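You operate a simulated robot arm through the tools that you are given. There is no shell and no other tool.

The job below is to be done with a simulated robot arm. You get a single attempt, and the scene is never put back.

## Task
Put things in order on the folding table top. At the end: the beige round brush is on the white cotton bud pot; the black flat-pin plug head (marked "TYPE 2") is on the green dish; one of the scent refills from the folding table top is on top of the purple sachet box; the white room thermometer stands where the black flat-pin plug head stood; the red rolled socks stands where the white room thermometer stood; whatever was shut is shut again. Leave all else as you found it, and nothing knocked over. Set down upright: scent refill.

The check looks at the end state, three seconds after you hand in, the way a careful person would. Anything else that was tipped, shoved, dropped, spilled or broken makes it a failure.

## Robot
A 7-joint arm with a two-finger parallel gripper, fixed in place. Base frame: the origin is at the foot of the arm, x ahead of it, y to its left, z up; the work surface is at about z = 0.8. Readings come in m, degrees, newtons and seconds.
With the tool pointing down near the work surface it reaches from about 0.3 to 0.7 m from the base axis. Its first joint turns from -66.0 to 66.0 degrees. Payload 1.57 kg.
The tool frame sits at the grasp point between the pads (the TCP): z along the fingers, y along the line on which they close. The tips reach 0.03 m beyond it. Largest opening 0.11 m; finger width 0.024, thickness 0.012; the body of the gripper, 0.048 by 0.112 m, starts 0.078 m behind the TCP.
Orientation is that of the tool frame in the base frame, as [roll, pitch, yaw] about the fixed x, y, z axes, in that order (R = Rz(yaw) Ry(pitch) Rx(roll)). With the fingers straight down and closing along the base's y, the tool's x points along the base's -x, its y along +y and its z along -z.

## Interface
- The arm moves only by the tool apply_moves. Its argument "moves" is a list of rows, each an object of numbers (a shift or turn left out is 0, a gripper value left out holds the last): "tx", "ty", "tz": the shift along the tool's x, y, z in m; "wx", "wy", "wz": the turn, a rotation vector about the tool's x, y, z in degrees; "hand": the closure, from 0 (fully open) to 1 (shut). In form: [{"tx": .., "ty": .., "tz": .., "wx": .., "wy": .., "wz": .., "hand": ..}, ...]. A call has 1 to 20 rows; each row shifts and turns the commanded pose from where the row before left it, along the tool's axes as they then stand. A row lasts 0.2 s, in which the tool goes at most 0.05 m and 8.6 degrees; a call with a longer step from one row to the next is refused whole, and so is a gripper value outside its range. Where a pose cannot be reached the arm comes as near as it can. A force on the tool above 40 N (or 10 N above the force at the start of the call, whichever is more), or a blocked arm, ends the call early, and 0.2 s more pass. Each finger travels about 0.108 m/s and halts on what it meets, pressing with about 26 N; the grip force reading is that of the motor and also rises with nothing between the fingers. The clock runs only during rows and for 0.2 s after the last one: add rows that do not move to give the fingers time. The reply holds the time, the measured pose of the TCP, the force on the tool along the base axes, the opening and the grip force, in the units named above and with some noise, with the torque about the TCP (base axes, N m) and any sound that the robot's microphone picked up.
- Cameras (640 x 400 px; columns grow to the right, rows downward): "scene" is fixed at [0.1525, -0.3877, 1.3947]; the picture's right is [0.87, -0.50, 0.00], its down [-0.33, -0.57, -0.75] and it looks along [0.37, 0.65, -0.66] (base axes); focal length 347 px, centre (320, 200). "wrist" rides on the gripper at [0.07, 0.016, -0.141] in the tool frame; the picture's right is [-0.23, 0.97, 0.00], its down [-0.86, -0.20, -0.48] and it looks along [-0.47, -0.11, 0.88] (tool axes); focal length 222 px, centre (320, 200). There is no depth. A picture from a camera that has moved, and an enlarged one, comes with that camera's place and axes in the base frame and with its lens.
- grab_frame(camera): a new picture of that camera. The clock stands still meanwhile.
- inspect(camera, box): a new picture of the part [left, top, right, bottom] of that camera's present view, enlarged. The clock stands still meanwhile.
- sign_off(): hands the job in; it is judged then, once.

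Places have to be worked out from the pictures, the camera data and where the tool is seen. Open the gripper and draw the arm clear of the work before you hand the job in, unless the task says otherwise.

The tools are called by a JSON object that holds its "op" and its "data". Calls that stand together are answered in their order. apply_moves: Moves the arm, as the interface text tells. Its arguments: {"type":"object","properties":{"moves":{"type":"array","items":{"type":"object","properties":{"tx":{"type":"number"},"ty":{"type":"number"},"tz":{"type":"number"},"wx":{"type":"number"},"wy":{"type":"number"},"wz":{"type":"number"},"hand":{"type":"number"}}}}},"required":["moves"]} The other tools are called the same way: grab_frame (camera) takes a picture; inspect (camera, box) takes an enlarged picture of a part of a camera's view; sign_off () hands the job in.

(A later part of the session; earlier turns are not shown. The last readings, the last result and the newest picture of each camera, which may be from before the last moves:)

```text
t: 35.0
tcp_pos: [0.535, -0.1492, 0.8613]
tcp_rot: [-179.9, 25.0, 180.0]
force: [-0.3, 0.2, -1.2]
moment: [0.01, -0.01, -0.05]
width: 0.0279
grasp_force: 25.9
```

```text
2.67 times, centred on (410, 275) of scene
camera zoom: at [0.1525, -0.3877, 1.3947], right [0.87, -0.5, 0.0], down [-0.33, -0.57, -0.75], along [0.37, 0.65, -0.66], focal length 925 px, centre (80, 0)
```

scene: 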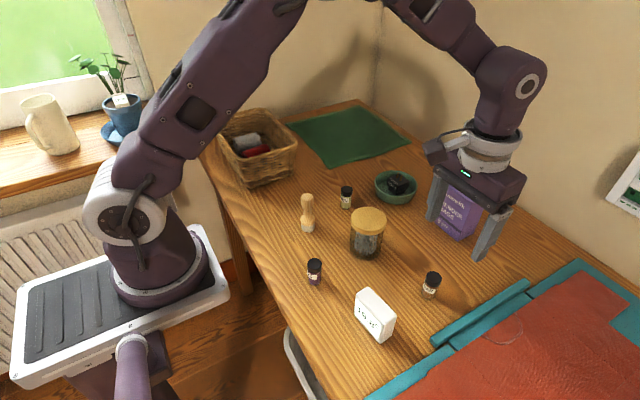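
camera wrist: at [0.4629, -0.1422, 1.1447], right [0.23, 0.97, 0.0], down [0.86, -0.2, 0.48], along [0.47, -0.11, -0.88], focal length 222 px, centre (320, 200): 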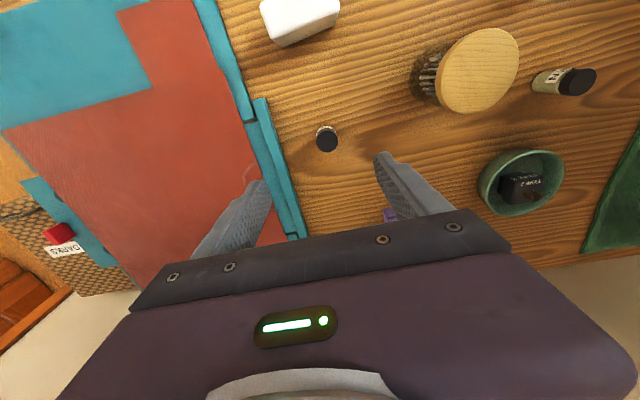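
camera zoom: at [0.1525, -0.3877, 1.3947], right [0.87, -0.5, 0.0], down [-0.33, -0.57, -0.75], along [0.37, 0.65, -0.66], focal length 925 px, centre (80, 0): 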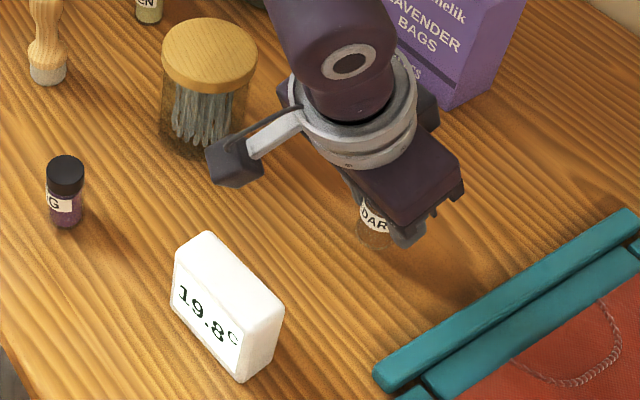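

The refill is held upright. I lift to about z=1.0 and carry it over the centre of the sachet box.

{"op": "apply_moves", "data": {"moves": [{"tx": -0.0194, "tz": -0.0417}, {"tx": -0.0194, "tz": -0.0417}, {"tx": -0.0194, "tz": -0.0417}, {}, {"tx": -0.0332, "ty": 0.023, "tz": 0.0155}, {"tx": -0.0332, "ty": 0.023, "tz": 0.0155}, {"tx": -0.0332, "ty": 0.023, "tz": 0.0155}, {"tx": -0.0332, "ty": 0.023, "tz": 0.0155}, {"tx": -0.0332, "ty": 0.023, "tz": 0.0155}, {}]}}

{"op": "grab_frame", "data": {"camera": "scene"}}

{"op": "grab_frame", "data": {"camera": "wrist"}}

```text
t: 37.2
tcp_pos: [0.7167, -0.0354, 1.0]
tcp_rot: [180.0, 25.1, -180.0]
force: [-0.1, -0.2, -0.2]
moment: [-0.01, -0.02, -0.02]
width: 0.0276
grasp_force: 25.6
```

```text
taken
```

scene: 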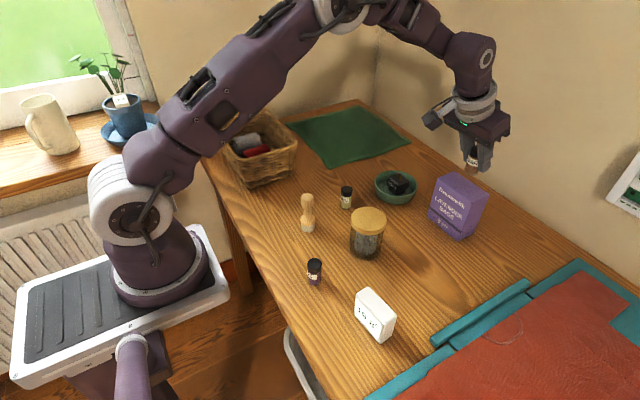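

```text
taken
camera wrist: at [0.5936, -0.0182, 1.1003], right [0.21, 0.97, 0.1], down [0.57, -0.2, 0.8], along [0.79, -0.11, -0.6], focal length 222 px, centre (320, 200)
```

wrist: 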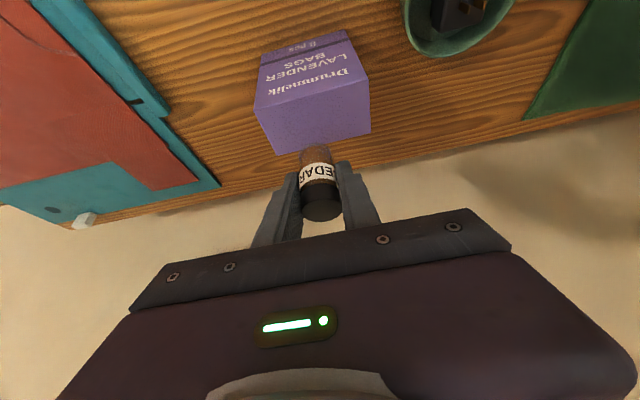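

The reach is fine. I zoom in to check the refill against the box's top face.

{"op": "inspect", "data": {"camera": "wrist", "box": [230, 20, 400, 230]}}

{"op": "inspect", "data": {"camera": "scene", "box": [410, 110, 530, 250]}}

```text
1.90 times, centred on (315, 125) of wrist
camera zoom: at [0.5936, -0.0182, 1.1003], right [0.21, 0.97, 0.1], down [0.57, -0.2, 0.8], along [0.79, -0.11, -0.6], focal length 423 px, centre (330, 343)
```

zoom: 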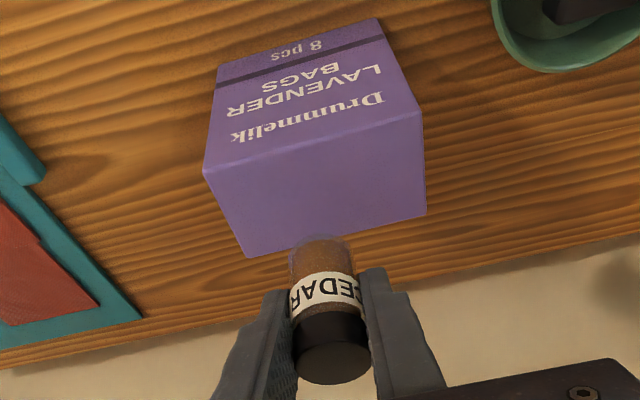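

```text
2.86 times, centred on (470, 180) of scene
camera zoom: at [0.1526, -0.3877, 1.3947], right [0.87, -0.5, 0.0], down [-0.33, -0.57, -0.75], along [0.37, 0.65, -0.66], focal length 991 px, centre (-109, 257)
```

zoom: 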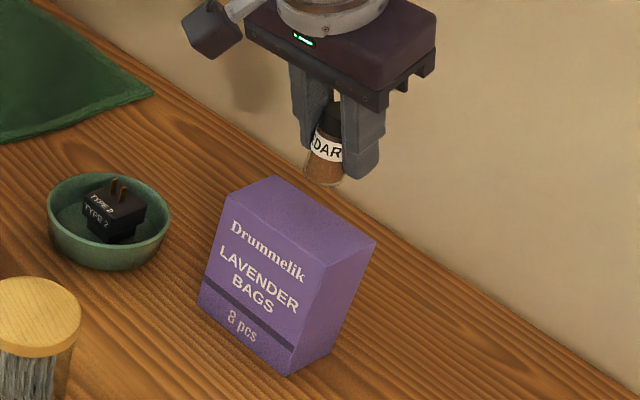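

The box top spans x 0.688–0.744, y -0.079–0.021, so its centre is about (0.716,-0.029). I shift 6 mm in y and lower to about 4 mm above it.

{"op": "apply_moves", "data": {"moves": [{"ty": 0.006}, {"tx": 0.0085, "tz": 0.0181}, {"tx": 0.0063, "tz": 0.0136}, {}]}}

{"op": "inspect", "data": {"camera": "scene", "box": [410, 110, 530, 250]}}

{"op": "inspect", "data": {"camera": "wrist", "box": [230, 20, 400, 230]}}

```text
t: 38.2
tcp_pos: [0.7167, -0.0305, 0.9633]
tcp_rot: [179.9, 25.1, 179.9]
force: [0.1, 0.1, -0.6]
moment: [0.03, -0.01, 0.01]
width: 0.0277
grasp_force: 25.9
```

```text
2.86 times, centred on (470, 180) of scene
camera zoom: at [0.1525, -0.3877, 1.3947], right [0.87, -0.5, 0.0], down [-0.33, -0.57, -0.75], along [0.37, 0.65, -0.66], focal length 991 px, centre (-109, 257)
```

zoom: 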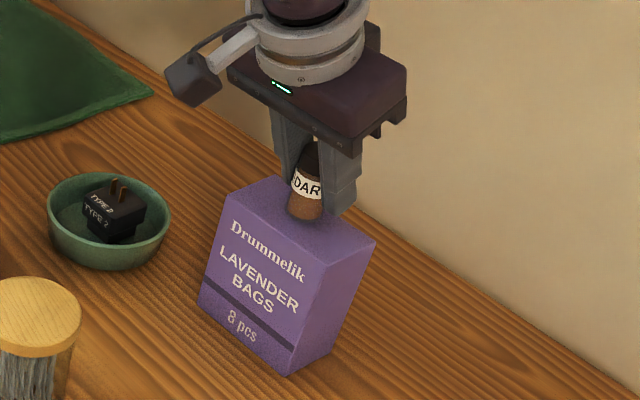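

```text
1.90 times, centred on (315, 125) of wrist
camera zoom: at [0.5939, -0.0127, 1.063], right [0.21, 0.97, 0.1], down [0.57, -0.2, 0.79], along [0.79, -0.11, -0.6], focal length 423 px, centre (330, 343)
```

zoom: 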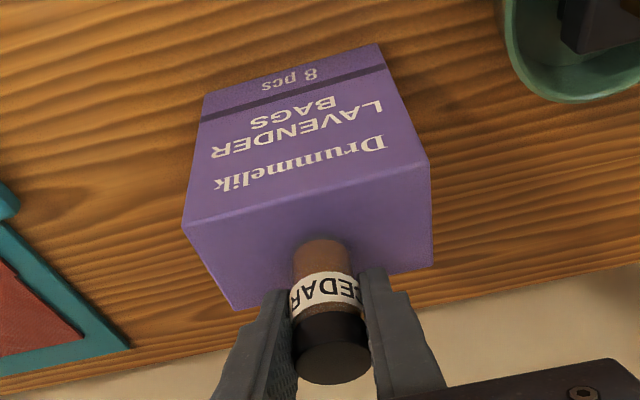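

I check the refill's uprightness up close before contact.

{"op": "inspect", "data": {"camera": "scene", "box": [490, 140, 550, 200]}}

{"op": "inspect", "data": {"camera": "scene", "box": [490, 155, 540, 195]}}

{"op": "inspect", "data": {"camera": "scene", "box": [490, 130, 560, 200]}}

```text
6.67 times, centred on (520, 170) of scene
camera zoom: at [0.1525, -0.3877, 1.3947], right [0.87, -0.5, 0.0], down [-0.33, -0.57, -0.75], along [0.37, 0.65, -0.66], focal length 2313 px, centre (-1013, 400)
```

zoom: 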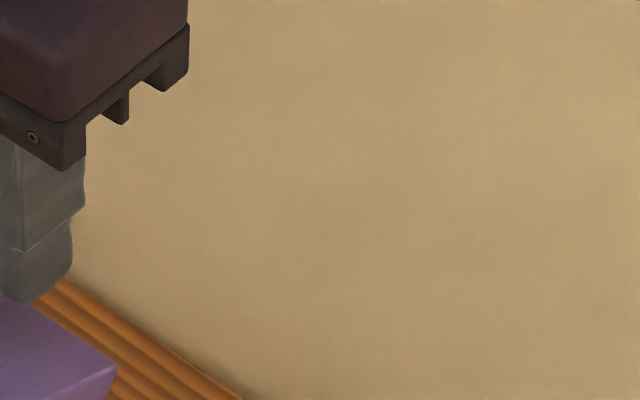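

```text
10.00 times, centred on (515, 175) of scene
camera zoom: at [0.1525, -0.3877, 1.3947], right [0.87, -0.5, 0.0], down [-0.33, -0.57, -0.75], along [0.37, 0.65, -0.66], focal length 3470 px, centre (-1630, 450)
```

zoom: 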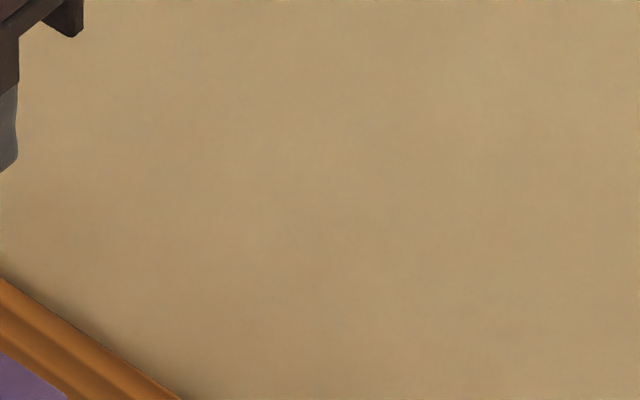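

```text
5.71 times, centred on (525, 165) of scene
camera zoom: at [0.1525, -0.3877, 1.3947], right [0.87, -0.5, 0.0], down [-0.33, -0.57, -0.75], along [0.37, 0.65, -0.66], focal length 1983 px, centre (-851, 400)
```

zoom: 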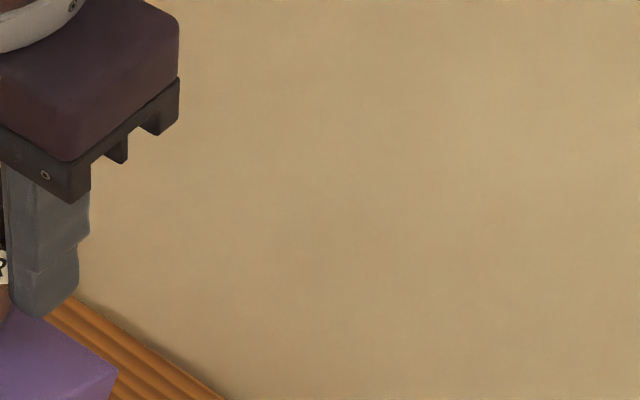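

{"op": "inspect", "data": {"camera": "scene", "box": [440, 145, 490, 195]}}

```text
8.00 times, centred on (465, 170) of scene
camera zoom: at [0.1525, -0.3877, 1.3947], right [0.87, -0.5, 0.0], down [-0.33, -0.57, -0.75], along [0.37, 0.65, -0.66], focal length 2776 px, centre (-840, 440)
```

zoom: 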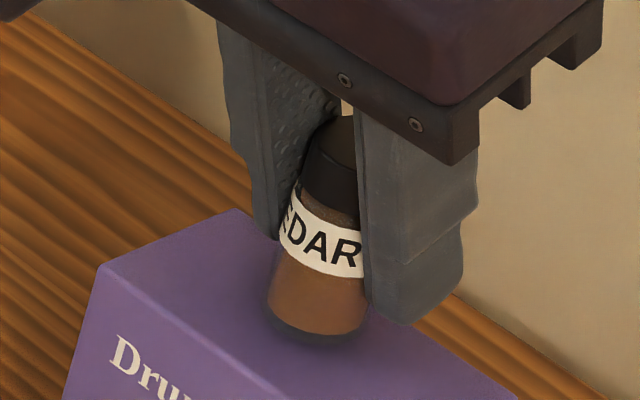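

The refill leans in the picture exactly as the box's vertical edges do, so it is upright. I lower it the last millimetres.

{"op": "apply_moves", "data": {"moves": [{"tx": 0.0025, "tz": 0.0054}, {}]}}

{"op": "apply_moves", "data": {"moves": [{"tx": 0.0006, "tz": 0.0014}, {}]}}

```text
t: 38.8
tcp_pos: [0.7184, -0.0289, 0.9592]
tcp_rot: [-180.0, 25.2, -180.0]
force: [-3.3, -0.2, 15.1]
moment: [0.02, 0.1, 0.02]
width: 0.0277
grasp_force: 25.9
```

```text
t: 39.4
tcp_pos: [0.7192, -0.0292, 0.9575]
tcp_rot: [-180.0, 25.2, 179.9]
force: [2.0, -0.5, 16.0]
moment: [0.0, -0.16, 0.02]
width: 0.0278
grasp_force: 26.2
```

Contact. I relieve about 1 mm and look before releasing.

{"op": "apply_moves", "data": {"moves": [{"tx": -0.0005, "tz": -0.001}, {}]}}

{"op": "inspect", "data": {"camera": "scene", "box": [425, 145, 495, 215]}}

{"op": "inspect", "data": {"camera": "wrist", "box": [230, 20, 400, 230]}}

```text
t: 40.0
tcp_pos: [0.7174, -0.029, 0.9584]
tcp_rot: [-179.9, 24.9, -180.0]
force: [2.9, 0.2, 9.1]
moment: [-0.01, -0.18, -0.02]
width: 0.0277
grasp_force: 25.8
```

```text
5.71 times, centred on (460, 180) of scene
camera zoom: at [0.1524, -0.3877, 1.3947], right [0.87, -0.5, 0.0], down [-0.33, -0.57, -0.75], along [0.37, 0.65, -0.66], focal length 1983 px, centre (-480, 314)
```

zoom: 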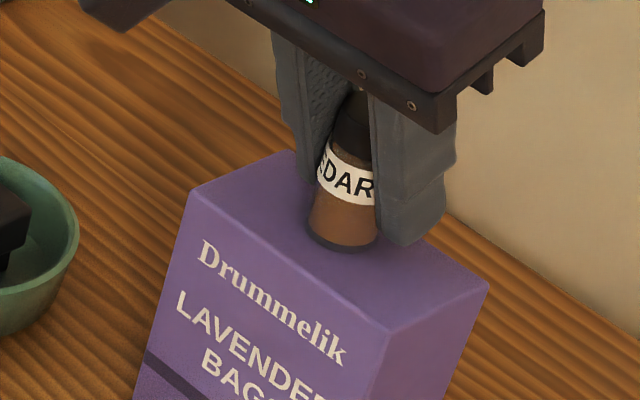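

```text
1.90 times, centred on (315, 125) of wrist
camera zoom: at [0.5942, -0.0127, 1.0566], right [0.21, 0.97, 0.1], down [0.57, -0.2, 0.79], along [0.79, -0.11, -0.6], focal length 423 px, centre (330, 343)
```

zoom: 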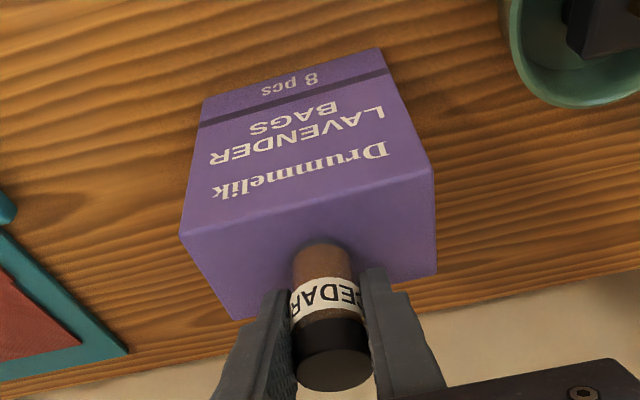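

Placement looks flat on the box top; a little force remains. I relieve another 0.7 mm and open gradually.

{"op": "apply_moves", "data": {"moves": [{"tx": -0.0003, "tz": -0.0006}, {}, {"hand": 0.7}, {"hand": 0.6}, {"hand": 0.55}, {}]}}

{"op": "inspect", "data": {"camera": "scene", "box": [425, 145, 495, 215]}}

{"op": "inspect", "data": {"camera": "wrist", "box": [230, 20, 400, 230]}}

```text
t: 41.4
tcp_pos: [0.7173, -0.0303, 0.9583]
tcp_rot: [-179.9, 25.0, 180.0]
force: [-0.2, -0.3, -0.2]
moment: [0.0, -0.03, 0.03]
width: 0.0493
grasp_force: 0.1
```

```text
5.71 times, centred on (460, 180) of scene
camera zoom: at [0.1525, -0.3877, 1.3947], right [0.87, -0.5, 0.0], down [-0.33, -0.57, -0.75], along [0.37, 0.65, -0.66], focal length 1983 px, centre (-480, 314)
```

zoom: 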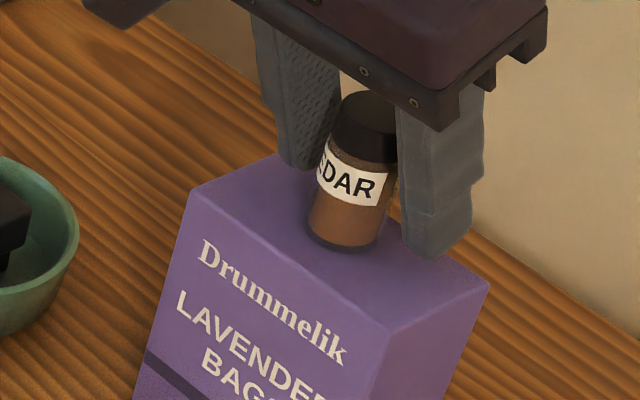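

```text
1.90 times, centred on (315, 125) of wrist
camera zoom: at [0.5948, -0.0129, 1.0575], right [0.21, 0.97, 0.1], down [0.57, -0.2, 0.8], along [0.79, -0.11, -0.6], focal length 423 px, centre (330, 343)
```

zoom: 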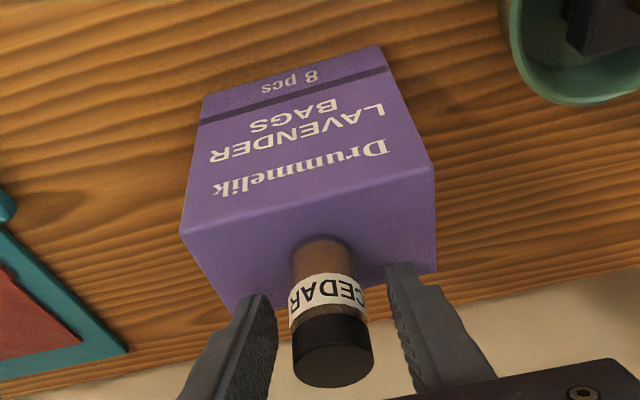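

The refill stands upright and free on the box. I back out along the tool axis, untilt once clear, and travel above the brush.

{"op": "apply_moves", "data": {"moves": [{"hand": 0.4}, {"tz": -0.03}, {"tz": -0.04}, {"tz": -0.03}, {"tx": 0.0453, "tz": -0.0211}, {"tx": 0.0453, "tz": -0.0211}, {"wy": 8.4}, {"wy": 8.4}, {"wy": 8.2}, {"tx": 0.03, "ty": 0.03, "hand": 0.3}, {"tx": 0.03, "ty": 0.03}, {"tx": 0.03, "ty": 0.03}, {"tx": 0.03, "ty": 0.03}, {"tx": 0.03, "ty": 0.03}, {}]}}

{"op": "grab_frame", "data": {"camera": "wrist"}}

{"op": "grab_frame", "data": {"camera": "scene"}}

```text
t: 44.6
tcp_pos: [0.4258, 0.1203, 1.0469]
tcp_rot: [180.0, -0.1, -180.0]
force: [-0.3, -0.2, -0.4]
moment: [0.01, -0.02, 0.02]
width: 0.0769
grasp_force: 0.0
```

```text
taken
camera wrist: at [0.3543, 0.1375, 1.1901], right [0.23, 0.97, 0.0], down [0.86, -0.2, 0.48], along [0.47, -0.11, -0.88], focal length 222 px, centre (320, 200)
```

wrist: 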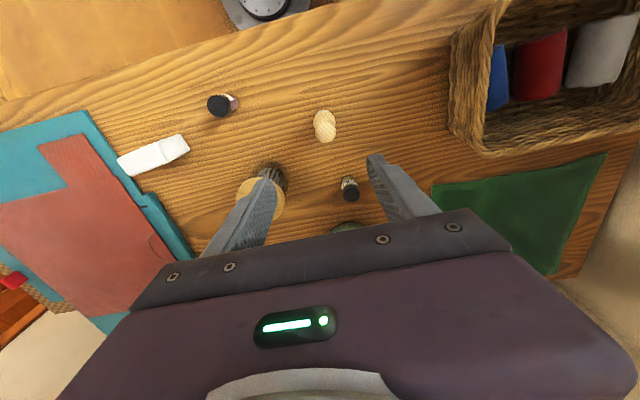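

```text
taken
```

scene: 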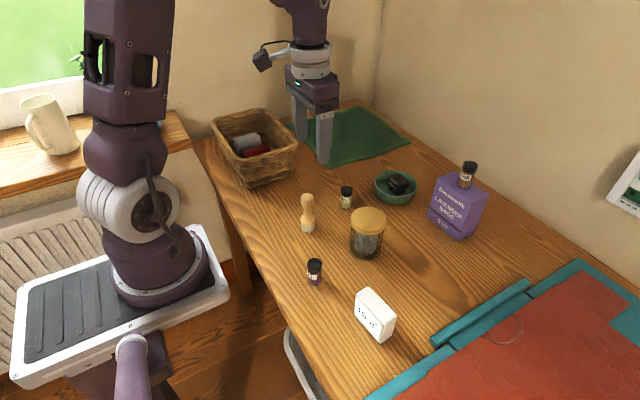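

{"op": "inspect", "data": {"camera": "wrist", "box": [285, 90, 365, 150]}}

{"op": "inspect", "data": {"camera": "scene", "box": [275, 180, 345, 245]}}

{"op": "inspect", "data": {"camera": "scene", "box": [335, 195, 405, 270]}}

{"op": "inspect", "data": {"camera": "wrist", "box": [220, 150, 300, 230]}}

```text
6.67 times, centred on (325, 120) of wrist
camera zoom: at [0.3543, 0.1375, 1.1901], right [0.23, 0.97, 0.0], down [0.86, -0.2, 0.48], along [0.47, -0.11, -0.88], focal length 1481 px, centre (287, 733)
```

zoom: 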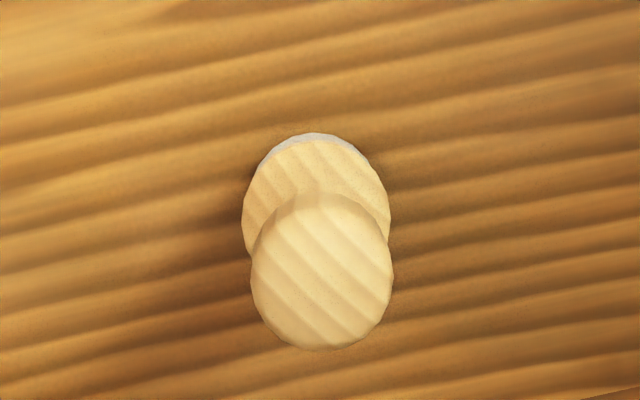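

```text
6.15 times, centred on (310, 212) of scene
camera zoom: at [0.1525, -0.3877, 1.3947], right [0.87, -0.5, 0.0], down [-0.33, -0.57, -0.75], along [0.37, 0.65, -0.66], focal length 2135 px, centre (382, 123)
```

zoom: 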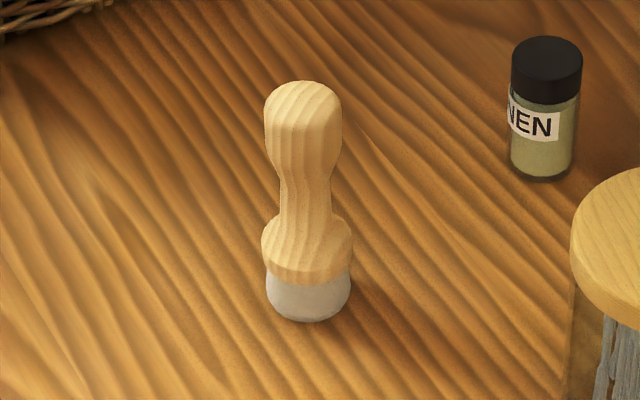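

```text
5.33 times, centred on (370, 232) of scene
camera zoom: at [0.1525, -0.3877, 1.3947], right [0.87, -0.5, 0.0], down [-0.33, -0.57, -0.75], along [0.37, 0.65, -0.66], focal length 1850 px, centre (53, 27)
```

zoom: 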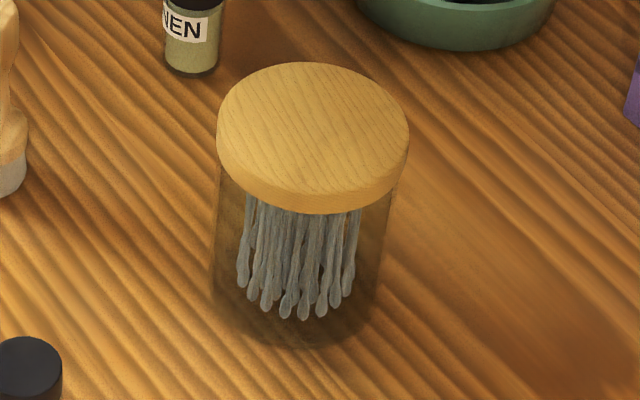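

```text
5.00 times, centred on (260, 190) of wrist
camera zoom: at [0.3543, 0.1375, 1.1901], right [0.23, 0.97, 0.0], down [0.86, -0.2, 0.48], along [0.47, -0.11, -0.88], focal length 1111 px, centre (620, 250)
```

zoom: 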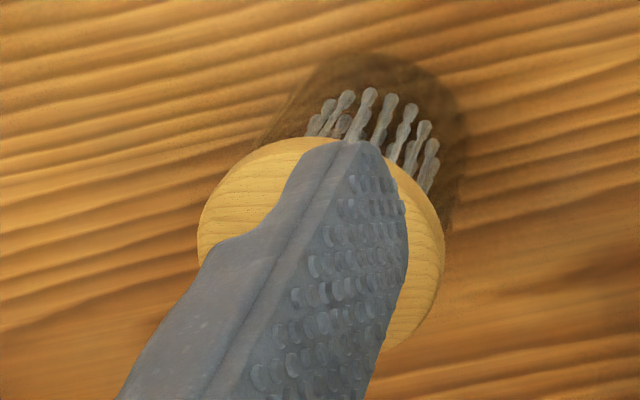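

The brush is at about (0.415,0.129), about 0.10 tall with its widest part 0.034 across at z≈0.824. The pot lid centre is about (0.495,0.009), top z≈0.887. I lower around the brush.

{"op": "apply_moves", "data": {"moves": [{"tx": 0.0108, "ty": 0.0087}, {}, {"tz": 0.045}, {"tz": 0.045}, {"tz": 0.045}, {"tz": 0.04}, {"tz": 0.02}, {"tz": 0.009}, {}]}}

{"op": "inspect", "data": {"camera": "wrist", "box": [220, 80, 420, 240]}}

{"op": "inspect", "data": {"camera": "scene", "box": [260, 140, 360, 245]}}

```text
t: 46.6
tcp_pos: [0.416, 0.1292, 0.8449]
tcp_rot: [180.0, -0.1, -180.0]
force: [0.3, 0.6, -0.8]
moment: [0.01, 0.01, -0.03]
width: 0.0772
grasp_force: 0.0
```

```text
2.50 times, centred on (320, 160) of wrist
camera zoom: at [0.3459, 0.146, 0.9863], right [0.23, 0.97, 0.0], down [0.86, -0.2, 0.48], along [0.47, -0.11, -0.88], focal length 555 px, centre (320, 300)
```

zoom: 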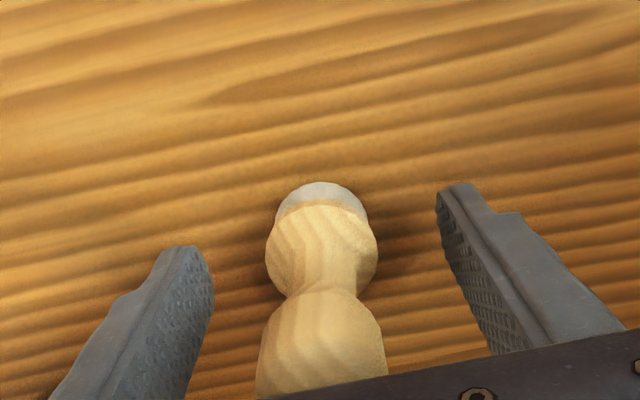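

```text
3.81 times, centred on (310, 192) of scene
camera zoom: at [0.1525, -0.3877, 1.3947], right [0.87, -0.5, 0.0], down [-0.33, -0.57, -0.75], along [0.37, 0.65, -0.66], focal length 1322 px, centre (358, 229)
```

zoom: 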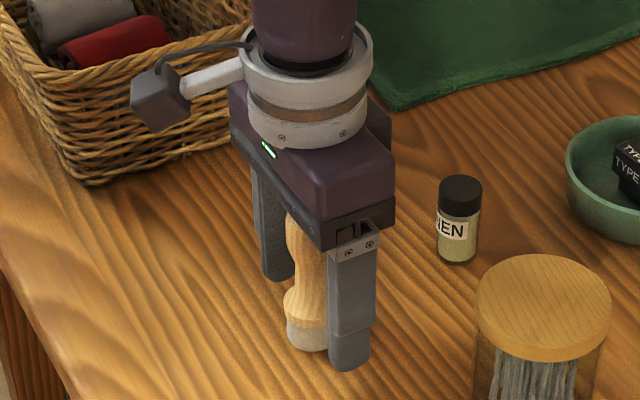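

The brush is centred between the fingers. I close and lift a little.

{"op": "apply_moves", "data": {"moves": [{"hand": 0.5}, {"hand": 0.62}, {"hand": 0.8}, {"hand": 0.8}, {"hand": 0.8}, {"tz": -0.02}, {}]}}

{"op": "inspect", "data": {"camera": "wrist", "box": [220, 80, 420, 240]}}

{"op": "inspect", "data": {"camera": "scene", "box": [260, 140, 360, 245]}}

```text
t: 48.2
tcp_pos: [0.4142, 0.1287, 0.8632]
tcp_rot: [-179.9, -0.1, 180.0]
force: [0.4, -0.9, -0.4]
moment: [0.01, 0.0, 0.0]
width: 0.0298
grasp_force: 26.1
```

```text
2.50 times, centred on (320, 160) of wrist
camera zoom: at [0.3445, 0.1462, 1.0063], right [0.23, 0.97, 0.0], down [0.86, -0.2, 0.48], along [0.47, -0.11, -0.88], focal length 555 px, centre (320, 300)
```

zoom: 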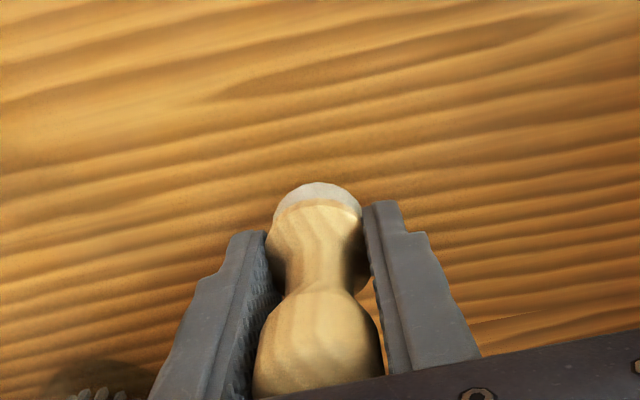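

```text
3.81 times, centred on (310, 192) of scene
camera zoom: at [0.1525, -0.3877, 1.3947], right [0.87, -0.5, 0.0], down [-0.33, -0.57, -0.75], along [0.37, 0.65, -0.66], focal length 1322 px, centre (358, 229)
```

zoom: 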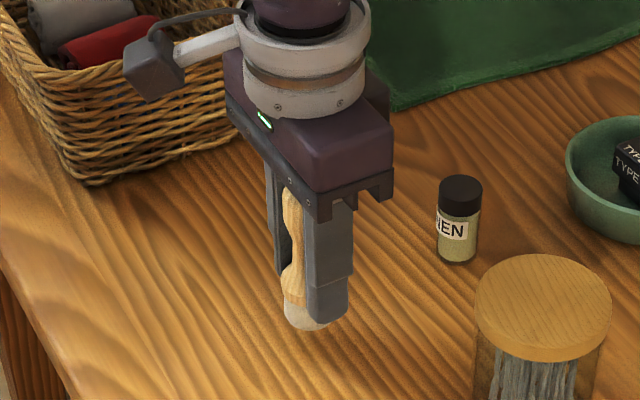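

The brush is held upright. I lift, carry it over the pot lid and lower to about 1 cm above it.

{"op": "apply_moves", "data": {"moves": [{"tz": -0.04}, {"tz": -0.045}, {"tz": -0.045}, {"tz": -0.025}, {"tx": -0.0202, "ty": -0.0299}, {"tx": -0.0202, "ty": -0.0299}, {"tx": -0.0202, "ty": -0.0299}, {"tx": -0.0202, "ty": -0.0299}, {}, {"tz": 0.04}, {"tz": 0.03}, {}]}}

{"op": "inspect", "data": {"camera": "wrist", "box": [220, 80, 420, 240]}}

{"op": "inspect", "data": {"camera": "scene", "box": [320, 160, 420, 270]}}

```text
t: 50.8
tcp_pos: [0.496, 0.0092, 0.949]
tcp_rot: [180.0, 0.0, 179.9]
force: [-1.0, 0.0, 0.2]
moment: [0.02, 0.03, 0.0]
width: 0.03
grasp_force: 26.1
```

```text
2.50 times, centred on (320, 160) of wrist
camera zoom: at [0.4256, 0.0267, 1.091], right [0.23, 0.97, 0.0], down [0.86, -0.2, 0.48], along [0.47, -0.11, -0.88], focal length 555 px, centre (320, 300)
```

zoom: 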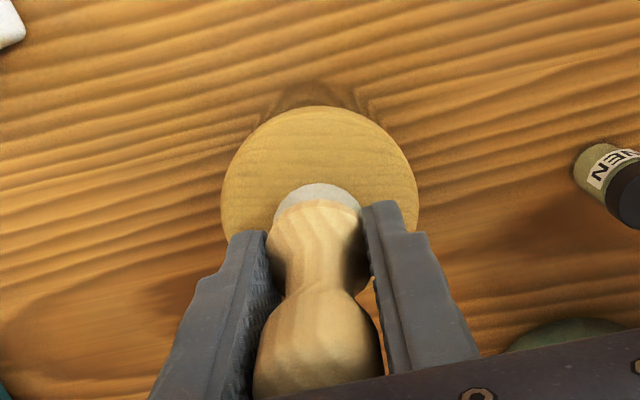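

```text
3.64 times, centred on (370, 215) of scene
camera zoom: at [0.1525, -0.3877, 1.3947], right [0.87, -0.5, 0.0], down [-0.33, -0.57, -0.75], along [0.37, 0.65, -0.66], focal length 1262 px, centre (138, 146)
```

zoom: 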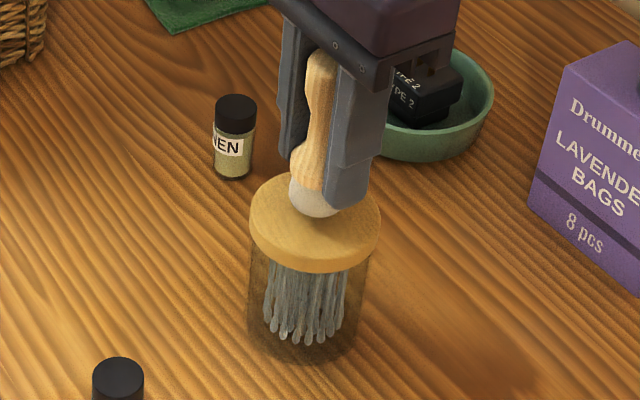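

The lid's centre is about (0.493,0.011). I nudge 3 mm and lower to contact.

{"op": "apply_moves", "data": {"moves": [{"tx": 0.003, "ty": 0.0015}, {"tz": 0.01}, {"tz": 0.004}, {}]}}

{"op": "apply_moves", "data": {"moves": [{"tz": 0.0015}, {}]}}

{"op": "apply_moves", "data": {"moves": [{"tz": 0.001}, {}]}}

```text
t: 51.8
tcp_pos: [0.4921, 0.0106, 0.9366]
tcp_rot: [-179.9, 0.2, -180.0]
force: [0.8, -0.6, 21.2]
moment: [0.0, -0.06, 0.03]
width: 0.0298
grasp_force: 26.6
```

```text
t: 52.4
tcp_pos: [0.4924, 0.0118, 0.9329]
tcp_rot: [-180.0, 0.0, 179.9]
force: [1.5, 0.1, 21.6]
moment: [0.07, -0.08, 0.01]
width: 0.0299
grasp_force: 25.9
```

```text
t: 53.0
tcp_pos: [0.4927, 0.0113, 0.9333]
tcp_rot: [-180.0, 0.0, 180.0]
force: [2.1, 0.2, 21.5]
moment: [-0.02, -0.11, -0.02]
width: 0.03
grasp_force: 25.7
```

Contact with the lid. I relieve the force, check, and then release.

{"op": "apply_moves", "data": {"moves": [{"tz": -0.0015}, {}]}}

{"op": "inspect", "data": {"camera": "scene", "box": [320, 160, 420, 270]}}

{"op": "inspect", "data": {"camera": "wrist", "box": [220, 80, 420, 240]}}

```text
t: 53.6
tcp_pos: [0.4918, 0.0105, 0.9349]
tcp_rot: [180.0, -0.1, -179.9]
force: [0.3, -0.4, -0.8]
moment: [-0.01, 0.04, -0.03]
width: 0.0298
grasp_force: 26.5
```

```text
3.64 times, centred on (370, 215) of scene
camera zoom: at [0.1525, -0.3877, 1.3947], right [0.87, -0.5, 0.0], down [-0.33, -0.57, -0.75], along [0.37, 0.65, -0.66], focal length 1262 px, centre (138, 146)
```

zoom: 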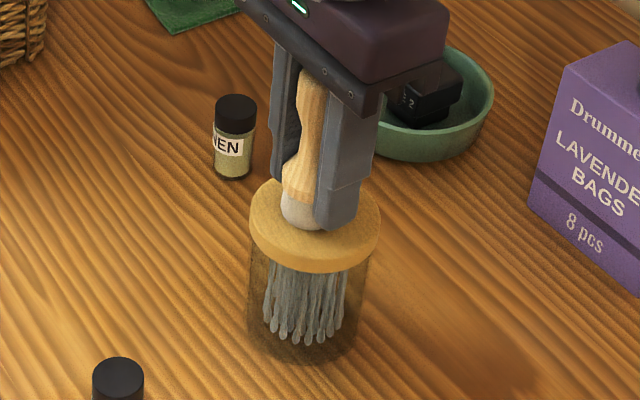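

```text
2.50 times, centred on (320, 160) of wrist
camera zoom: at [0.4221, 0.0278, 1.0762], right [0.23, 0.97, 0.0], down [0.86, -0.2, 0.48], along [0.46, -0.11, -0.88], focal length 555 px, centre (320, 300)
```

zoom: 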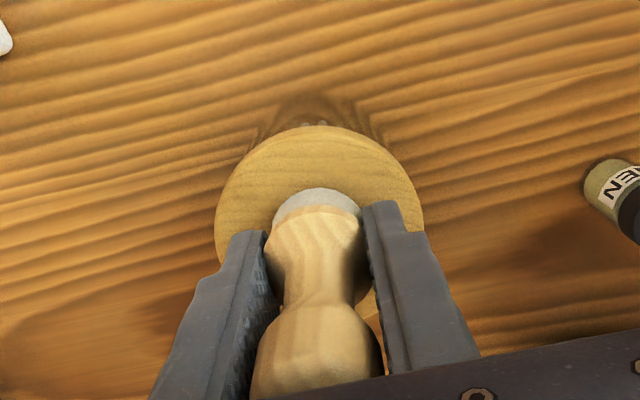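

The force is nil and the brush is upright and centred on the lid. I lower half a millimetre and open slowly.

{"op": "apply_moves", "data": {"moves": [{"tz": 0.0006}, {"hand": 0.7}, {"hand": 0.65}, {"hand": 0.5}, {"hand": 0.4}, {}, {}]}}

{"op": "inspect", "data": {"camera": "scene", "box": [320, 160, 420, 270]}}

{"op": "inspect", "data": {"camera": "wrist", "box": [220, 80, 420, 240]}}

```text
t: 55.2
tcp_pos: [0.493, 0.0113, 0.9341]
tcp_rot: [180.0, 0.0, 180.0]
force: [0.4, 0.0, -0.4]
moment: [-0.04, -0.01, 0.04]
width: 0.0659
grasp_force: 0.1
```

```text
3.64 times, centred on (370, 215) of scene
camera zoom: at [0.1525, -0.3877, 1.3947], right [0.87, -0.5, 0.0], down [-0.33, -0.57, -0.75], along [0.37, 0.65, -0.66], focal length 1262 px, centre (138, 146)
```

zoom: 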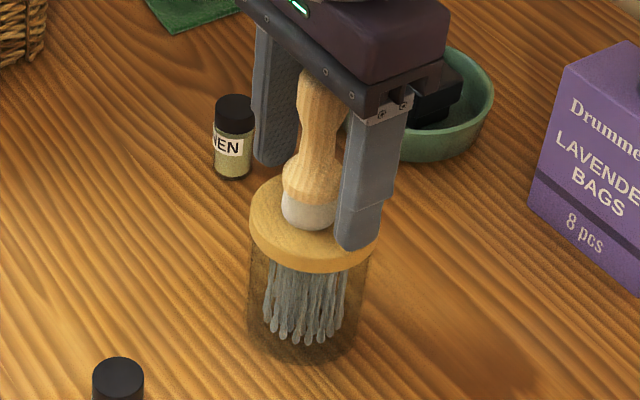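

```text
2.50 times, centred on (320, 160) of wrist
camera zoom: at [0.4225, 0.0278, 1.0757], right [0.23, 0.97, 0.0], down [0.86, -0.2, 0.48], along [0.47, -0.11, -0.88], focal length 555 px, centre (320, 300)
```

zoom: 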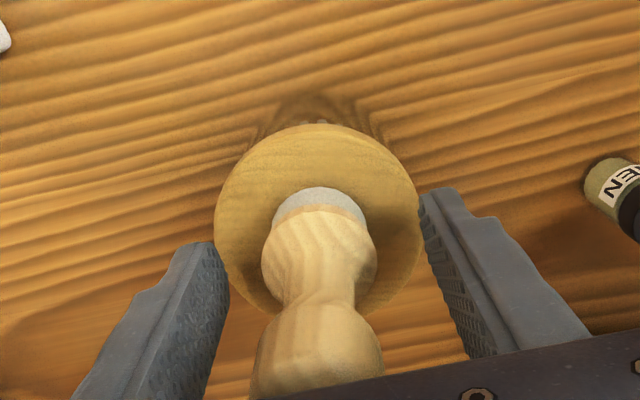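

The brush stands on its own. I rise straight up past it and travel above the basket to look at the socks.

{"op": "apply_moves", "data": {"moves": [{"tz": -0.02}, {"tz": -0.04}, {"tz": -0.045}, {"tz": -0.035}, {"tx": 0.0086, "ty": 0.041, "hand": 0}, {"tx": 0.0086, "ty": 0.041}, {"tx": 0.0086, "ty": 0.041}, {"tx": 0.0086, "ty": 0.041}, {"tx": 0.0086, "ty": 0.041}, {"tx": 0.0086, "ty": 0.041}, {"tx": 0.0086, "ty": 0.041}, {"tx": 0.0086, "ty": 0.041}, {"tx": 0.0086, "ty": 0.041}, {"tx": 0.0086, "ty": 0.041}, {}]}}

{"op": "grab_frame", "data": {"camera": "wrist"}}

{"op": "grab_frame", "data": {"camera": "scene"}}

```text
t: 58.4
tcp_pos: [0.4069, 0.4216, 1.076]
tcp_rot: [-180.0, 0.0, -179.9]
force: [-0.2, 0.4, 0.0]
moment: [0.02, -0.01, 0.02]
width: 0.1101
grasp_force: 0.1
```

```text
taken
camera wrist: at [0.337, 0.438, 1.2174], right [0.23, 0.97, 0.0], down [0.86, -0.2, 0.48], along [0.47, -0.11, -0.88], focal length 222 px, centre (320, 200)
```

wrist: 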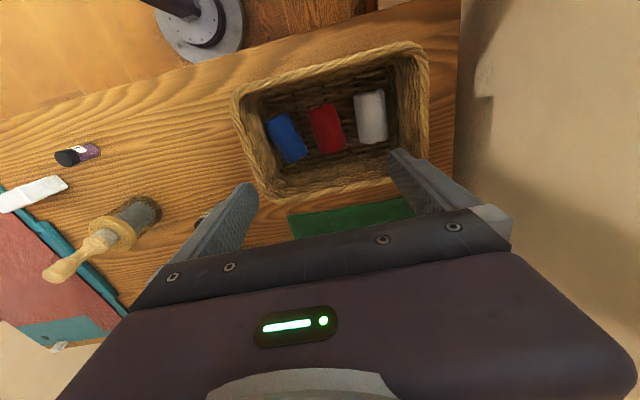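

```text
taken
```

scene: 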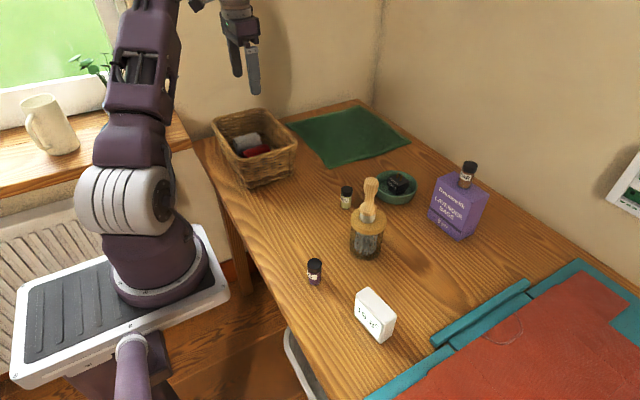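

{"op": "inspect", "data": {"camera": "wrist", "box": [220, 30, 440, 210]}}

{"op": "inspect", "data": {"camera": "scene", "box": [200, 95, 310, 195]}}

```text
2.22 times, centred on (330, 120) of wrist
camera zoom: at [0.337, 0.438, 1.2174], right [0.23, 0.97, 0.0], down [0.86, -0.2, 0.48], along [0.47, -0.11, -0.88], focal length 494 px, centre (298, 378)
```

zoom: 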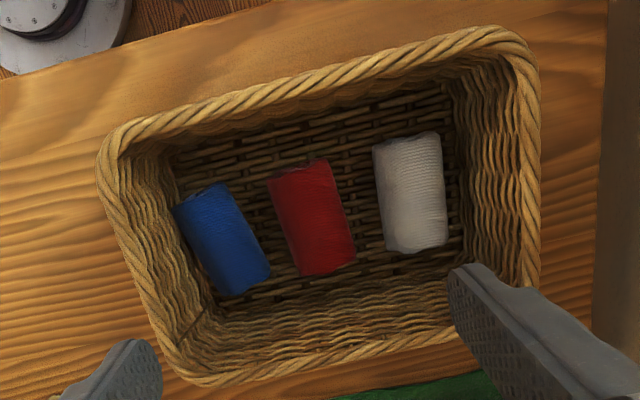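

```text
4.00 times, centred on (255, 145) of scene
camera zoom: at [0.1525, -0.3877, 1.3947], right [0.87, -0.5, 0.0], down [-0.33, -0.57, -0.75], along [0.37, 0.65, -0.66], focal length 1388 px, centre (580, 420)
```

zoom: 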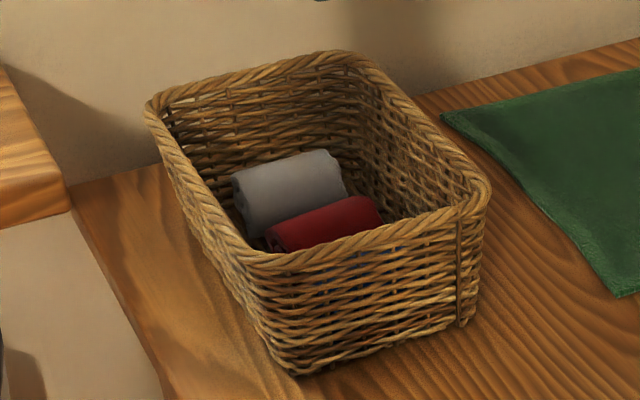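

The red roll's axis runs nearly along x (turned about +5°), centre about (0.413,0.4315), diameter about 0.044, with 2.5–3 cm gaps to its neighbours. I align, set the opening to about 0.058, and come down to just above rim height to look again.

{"op": "apply_moves", "data": {"moves": [{"tx": -0.006, "ty": 0.01, "hand": 0.47}, {"wz": -5}, {"tz": 0.045}, {"tz": 0.045}, {"tz": 0.045}, {}]}}

{"op": "grab_frame", "data": {"camera": "wrist"}}

{"op": "inspect", "data": {"camera": "wrist", "box": [200, 60, 440, 230]}}

{"op": "inspect", "data": {"camera": "scene", "box": [190, 80, 320, 195]}}

```text
t: 59.8
tcp_pos: [0.4133, 0.4318, 0.9384]
tcp_rot: [-179.9, 0.0, -175.0]
force: [0.2, 0.5, 0.0]
moment: [-0.01, 0.0, -0.01]
width: 0.0581
grasp_force: 0.0
```

```text
taken
camera wrist: at [0.3414, 0.4421, 1.0808], right [0.14, 0.99, 0.0], down [0.87, -0.12, 0.48], along [0.47, -0.07, -0.88], focal length 222 px, centre (320, 200)
```

wrist: 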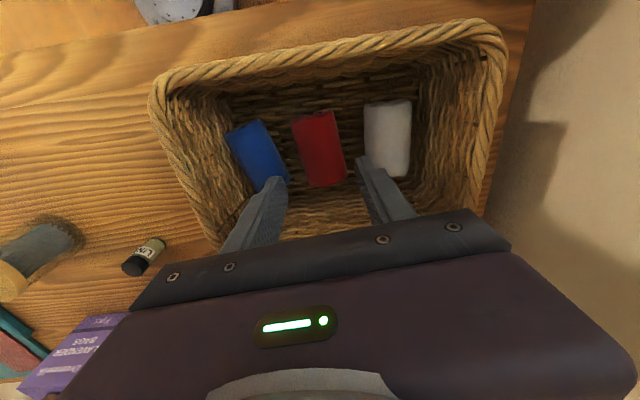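

```text
2.35 times, centred on (320, 145) of wrist
camera zoom: at [0.3414, 0.4421, 1.0808], right [0.14, 0.99, 0.0], down [0.87, -0.12, 0.48], along [0.47, -0.07, -0.88], focal length 523 px, centre (320, 329)
```

zoom: 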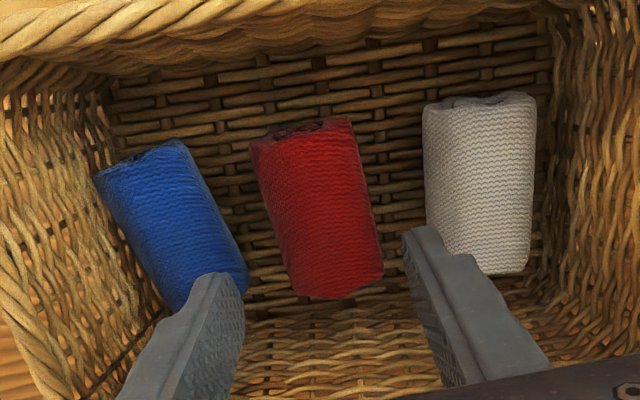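

```text
3.48 times, centred on (255, 138) of scene
camera zoom: at [0.1525, -0.3877, 1.3947], right [0.87, -0.5, 0.0], down [-0.33, -0.57, -0.75], along [0.37, 0.65, -0.66], focal length 1207 px, centre (546, 417)
```

zoom: 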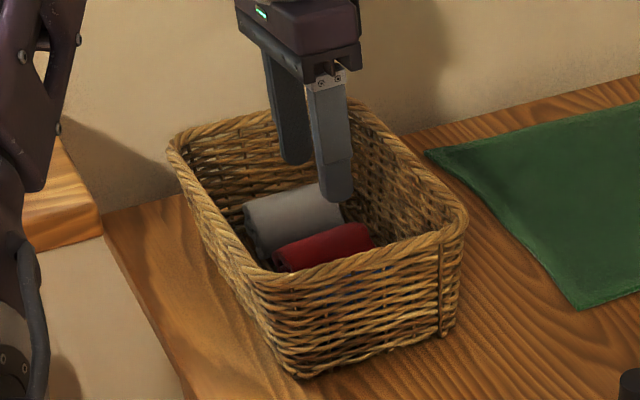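

The re-measured red roll centre is (0.413,0.432) at +6.8°, matching the gripper, with at least 4 mm clearance to the blue roll. I narrow slightly, shift 4 mm back, and lower slowly into the gaps.

{"op": "apply_moves", "data": {"moves": [{"tx": 0.004, "wz": -1.5, "hand": 0.5}, {}, {"tz": 0.03}, {"tz": 0.025}, {"tz": 0.02}, {"tz": 0.012}, {"tz": 0.007}, {}]}}

{"op": "inspect", "data": {"camera": "wrist", "box": [200, 60, 440, 230]}}

{"op": "inspect", "data": {"camera": "scene", "box": [190, 80, 320, 195]}}

```text
t: 61.6
tcp_pos: [0.4083, 0.431, 0.8436]
tcp_rot: [179.9, 0.0, -173.5]
force: [-0.3, -0.9, 0.2]
moment: [0.02, 0.0, -0.03]
width: 0.0563
grasp_force: 5.7
```

```text
2.35 times, centred on (320, 145) of wrist
camera zoom: at [0.3368, 0.4398, 0.9864], right [0.12, 0.99, 0.0], down [0.87, -0.1, 0.48], along [0.47, -0.06, -0.88], focal length 523 px, centre (320, 329)
```

zoom: 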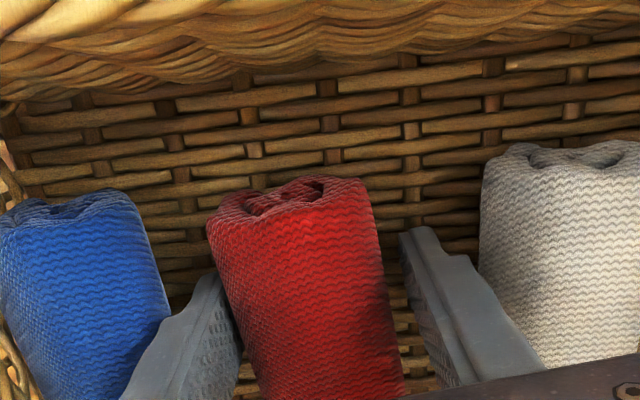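

```text
3.48 times, centred on (255, 138) of scene
camera zoom: at [0.1525, -0.3877, 1.3947], right [0.87, -0.5, 0.0], down [-0.33, -0.57, -0.75], along [0.37, 0.65, -0.66], focal length 1207 px, centre (546, 417)
```

zoom: 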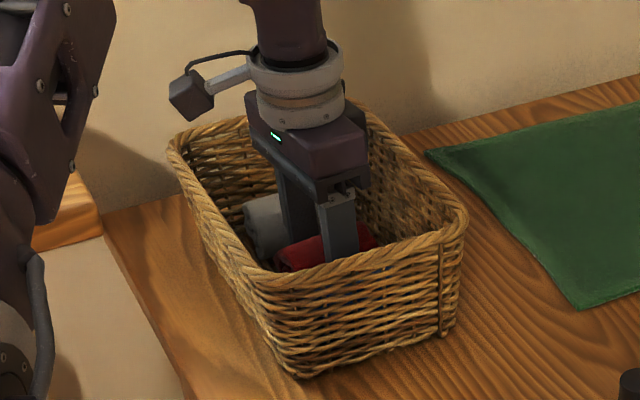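

The fingers straddle the red roll without touching the others. I close on it.

{"op": "apply_moves", "data": {"moves": [{"hand": 0.6}, {"hand": 0.7}, {"hand": 0.75}, {"hand": 0.75}, {}]}}

{"op": "inspect", "data": {"camera": "wrist", "box": [200, 60, 440, 230]}}

```text
t: 62.8
tcp_pos: [0.4074, 0.4313, 0.8445]
tcp_rot: [-180.0, 0.0, -173.5]
force: [0.3, 0.5, -0.9]
moment: [0.0, -0.01, -0.03]
width: 0.0554
grasp_force: 25.7
```

```text
2.35 times, centred on (320, 145) of wrist
camera zoom: at [0.3369, 0.4399, 0.9869], right [0.12, 0.99, 0.0], down [0.87, -0.1, 0.48], along [0.48, -0.06, -0.88], focal length 523 px, centre (320, 329)
```

zoom: 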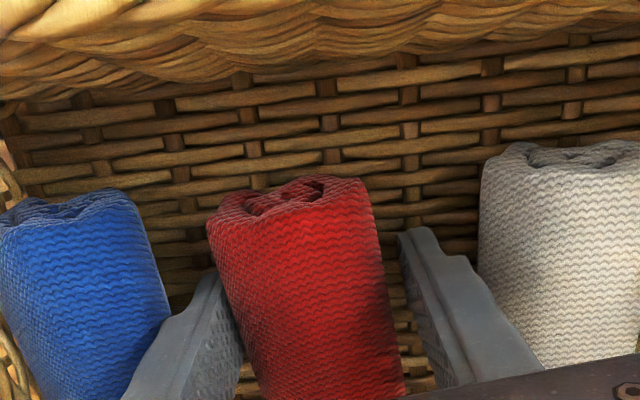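

The grip reads 25.7 N at width 0.0554, so the roll seems held. I lift slowly to check.

{"op": "apply_moves", "data": {"moves": [{"tz": -0.015}, {"tz": -0.02}, {}]}}

{"op": "inspect", "data": {"camera": "wrist", "box": [200, 60, 440, 230]}}

{"op": "inspect", "data": {"camera": "scene", "box": [190, 80, 320, 195]}}

```text
t: 63.6
tcp_pos: [0.4089, 0.4302, 0.8801]
tcp_rot: [-179.9, 0.1, -173.5]
force: [-0.3, -1.0, -0.4]
moment: [0.0, 0.0, -0.02]
width: 0.0553
grasp_force: 26.1
```

```text
2.35 times, centred on (320, 145) of wrist
camera zoom: at [0.3372, 0.4397, 1.0215], right [0.12, 0.99, 0.0], down [0.87, -0.1, 0.48], along [0.48, -0.06, -0.88], focal length 523 px, centre (320, 329)
```

zoom: 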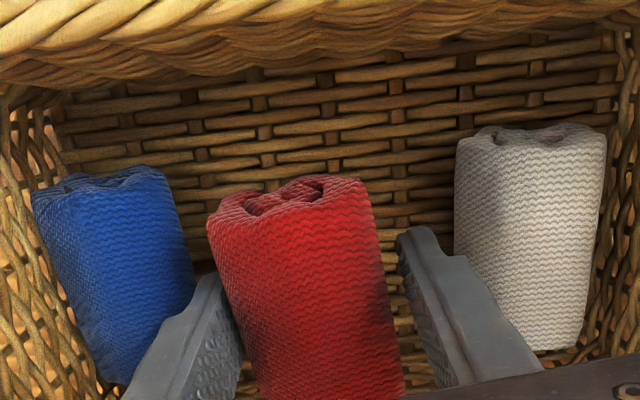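

```text
3.48 times, centred on (255, 138) of scene
camera zoom: at [0.1525, -0.3877, 1.3947], right [0.87, -0.5, 0.0], down [-0.33, -0.57, -0.75], along [0.37, 0.65, -0.66], focal length 1207 px, centre (546, 417)
```

zoom: 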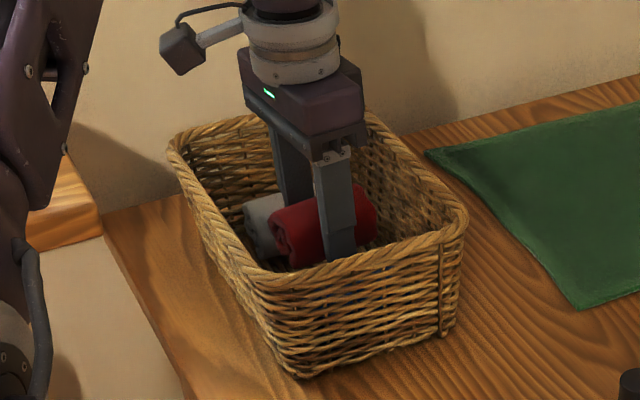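

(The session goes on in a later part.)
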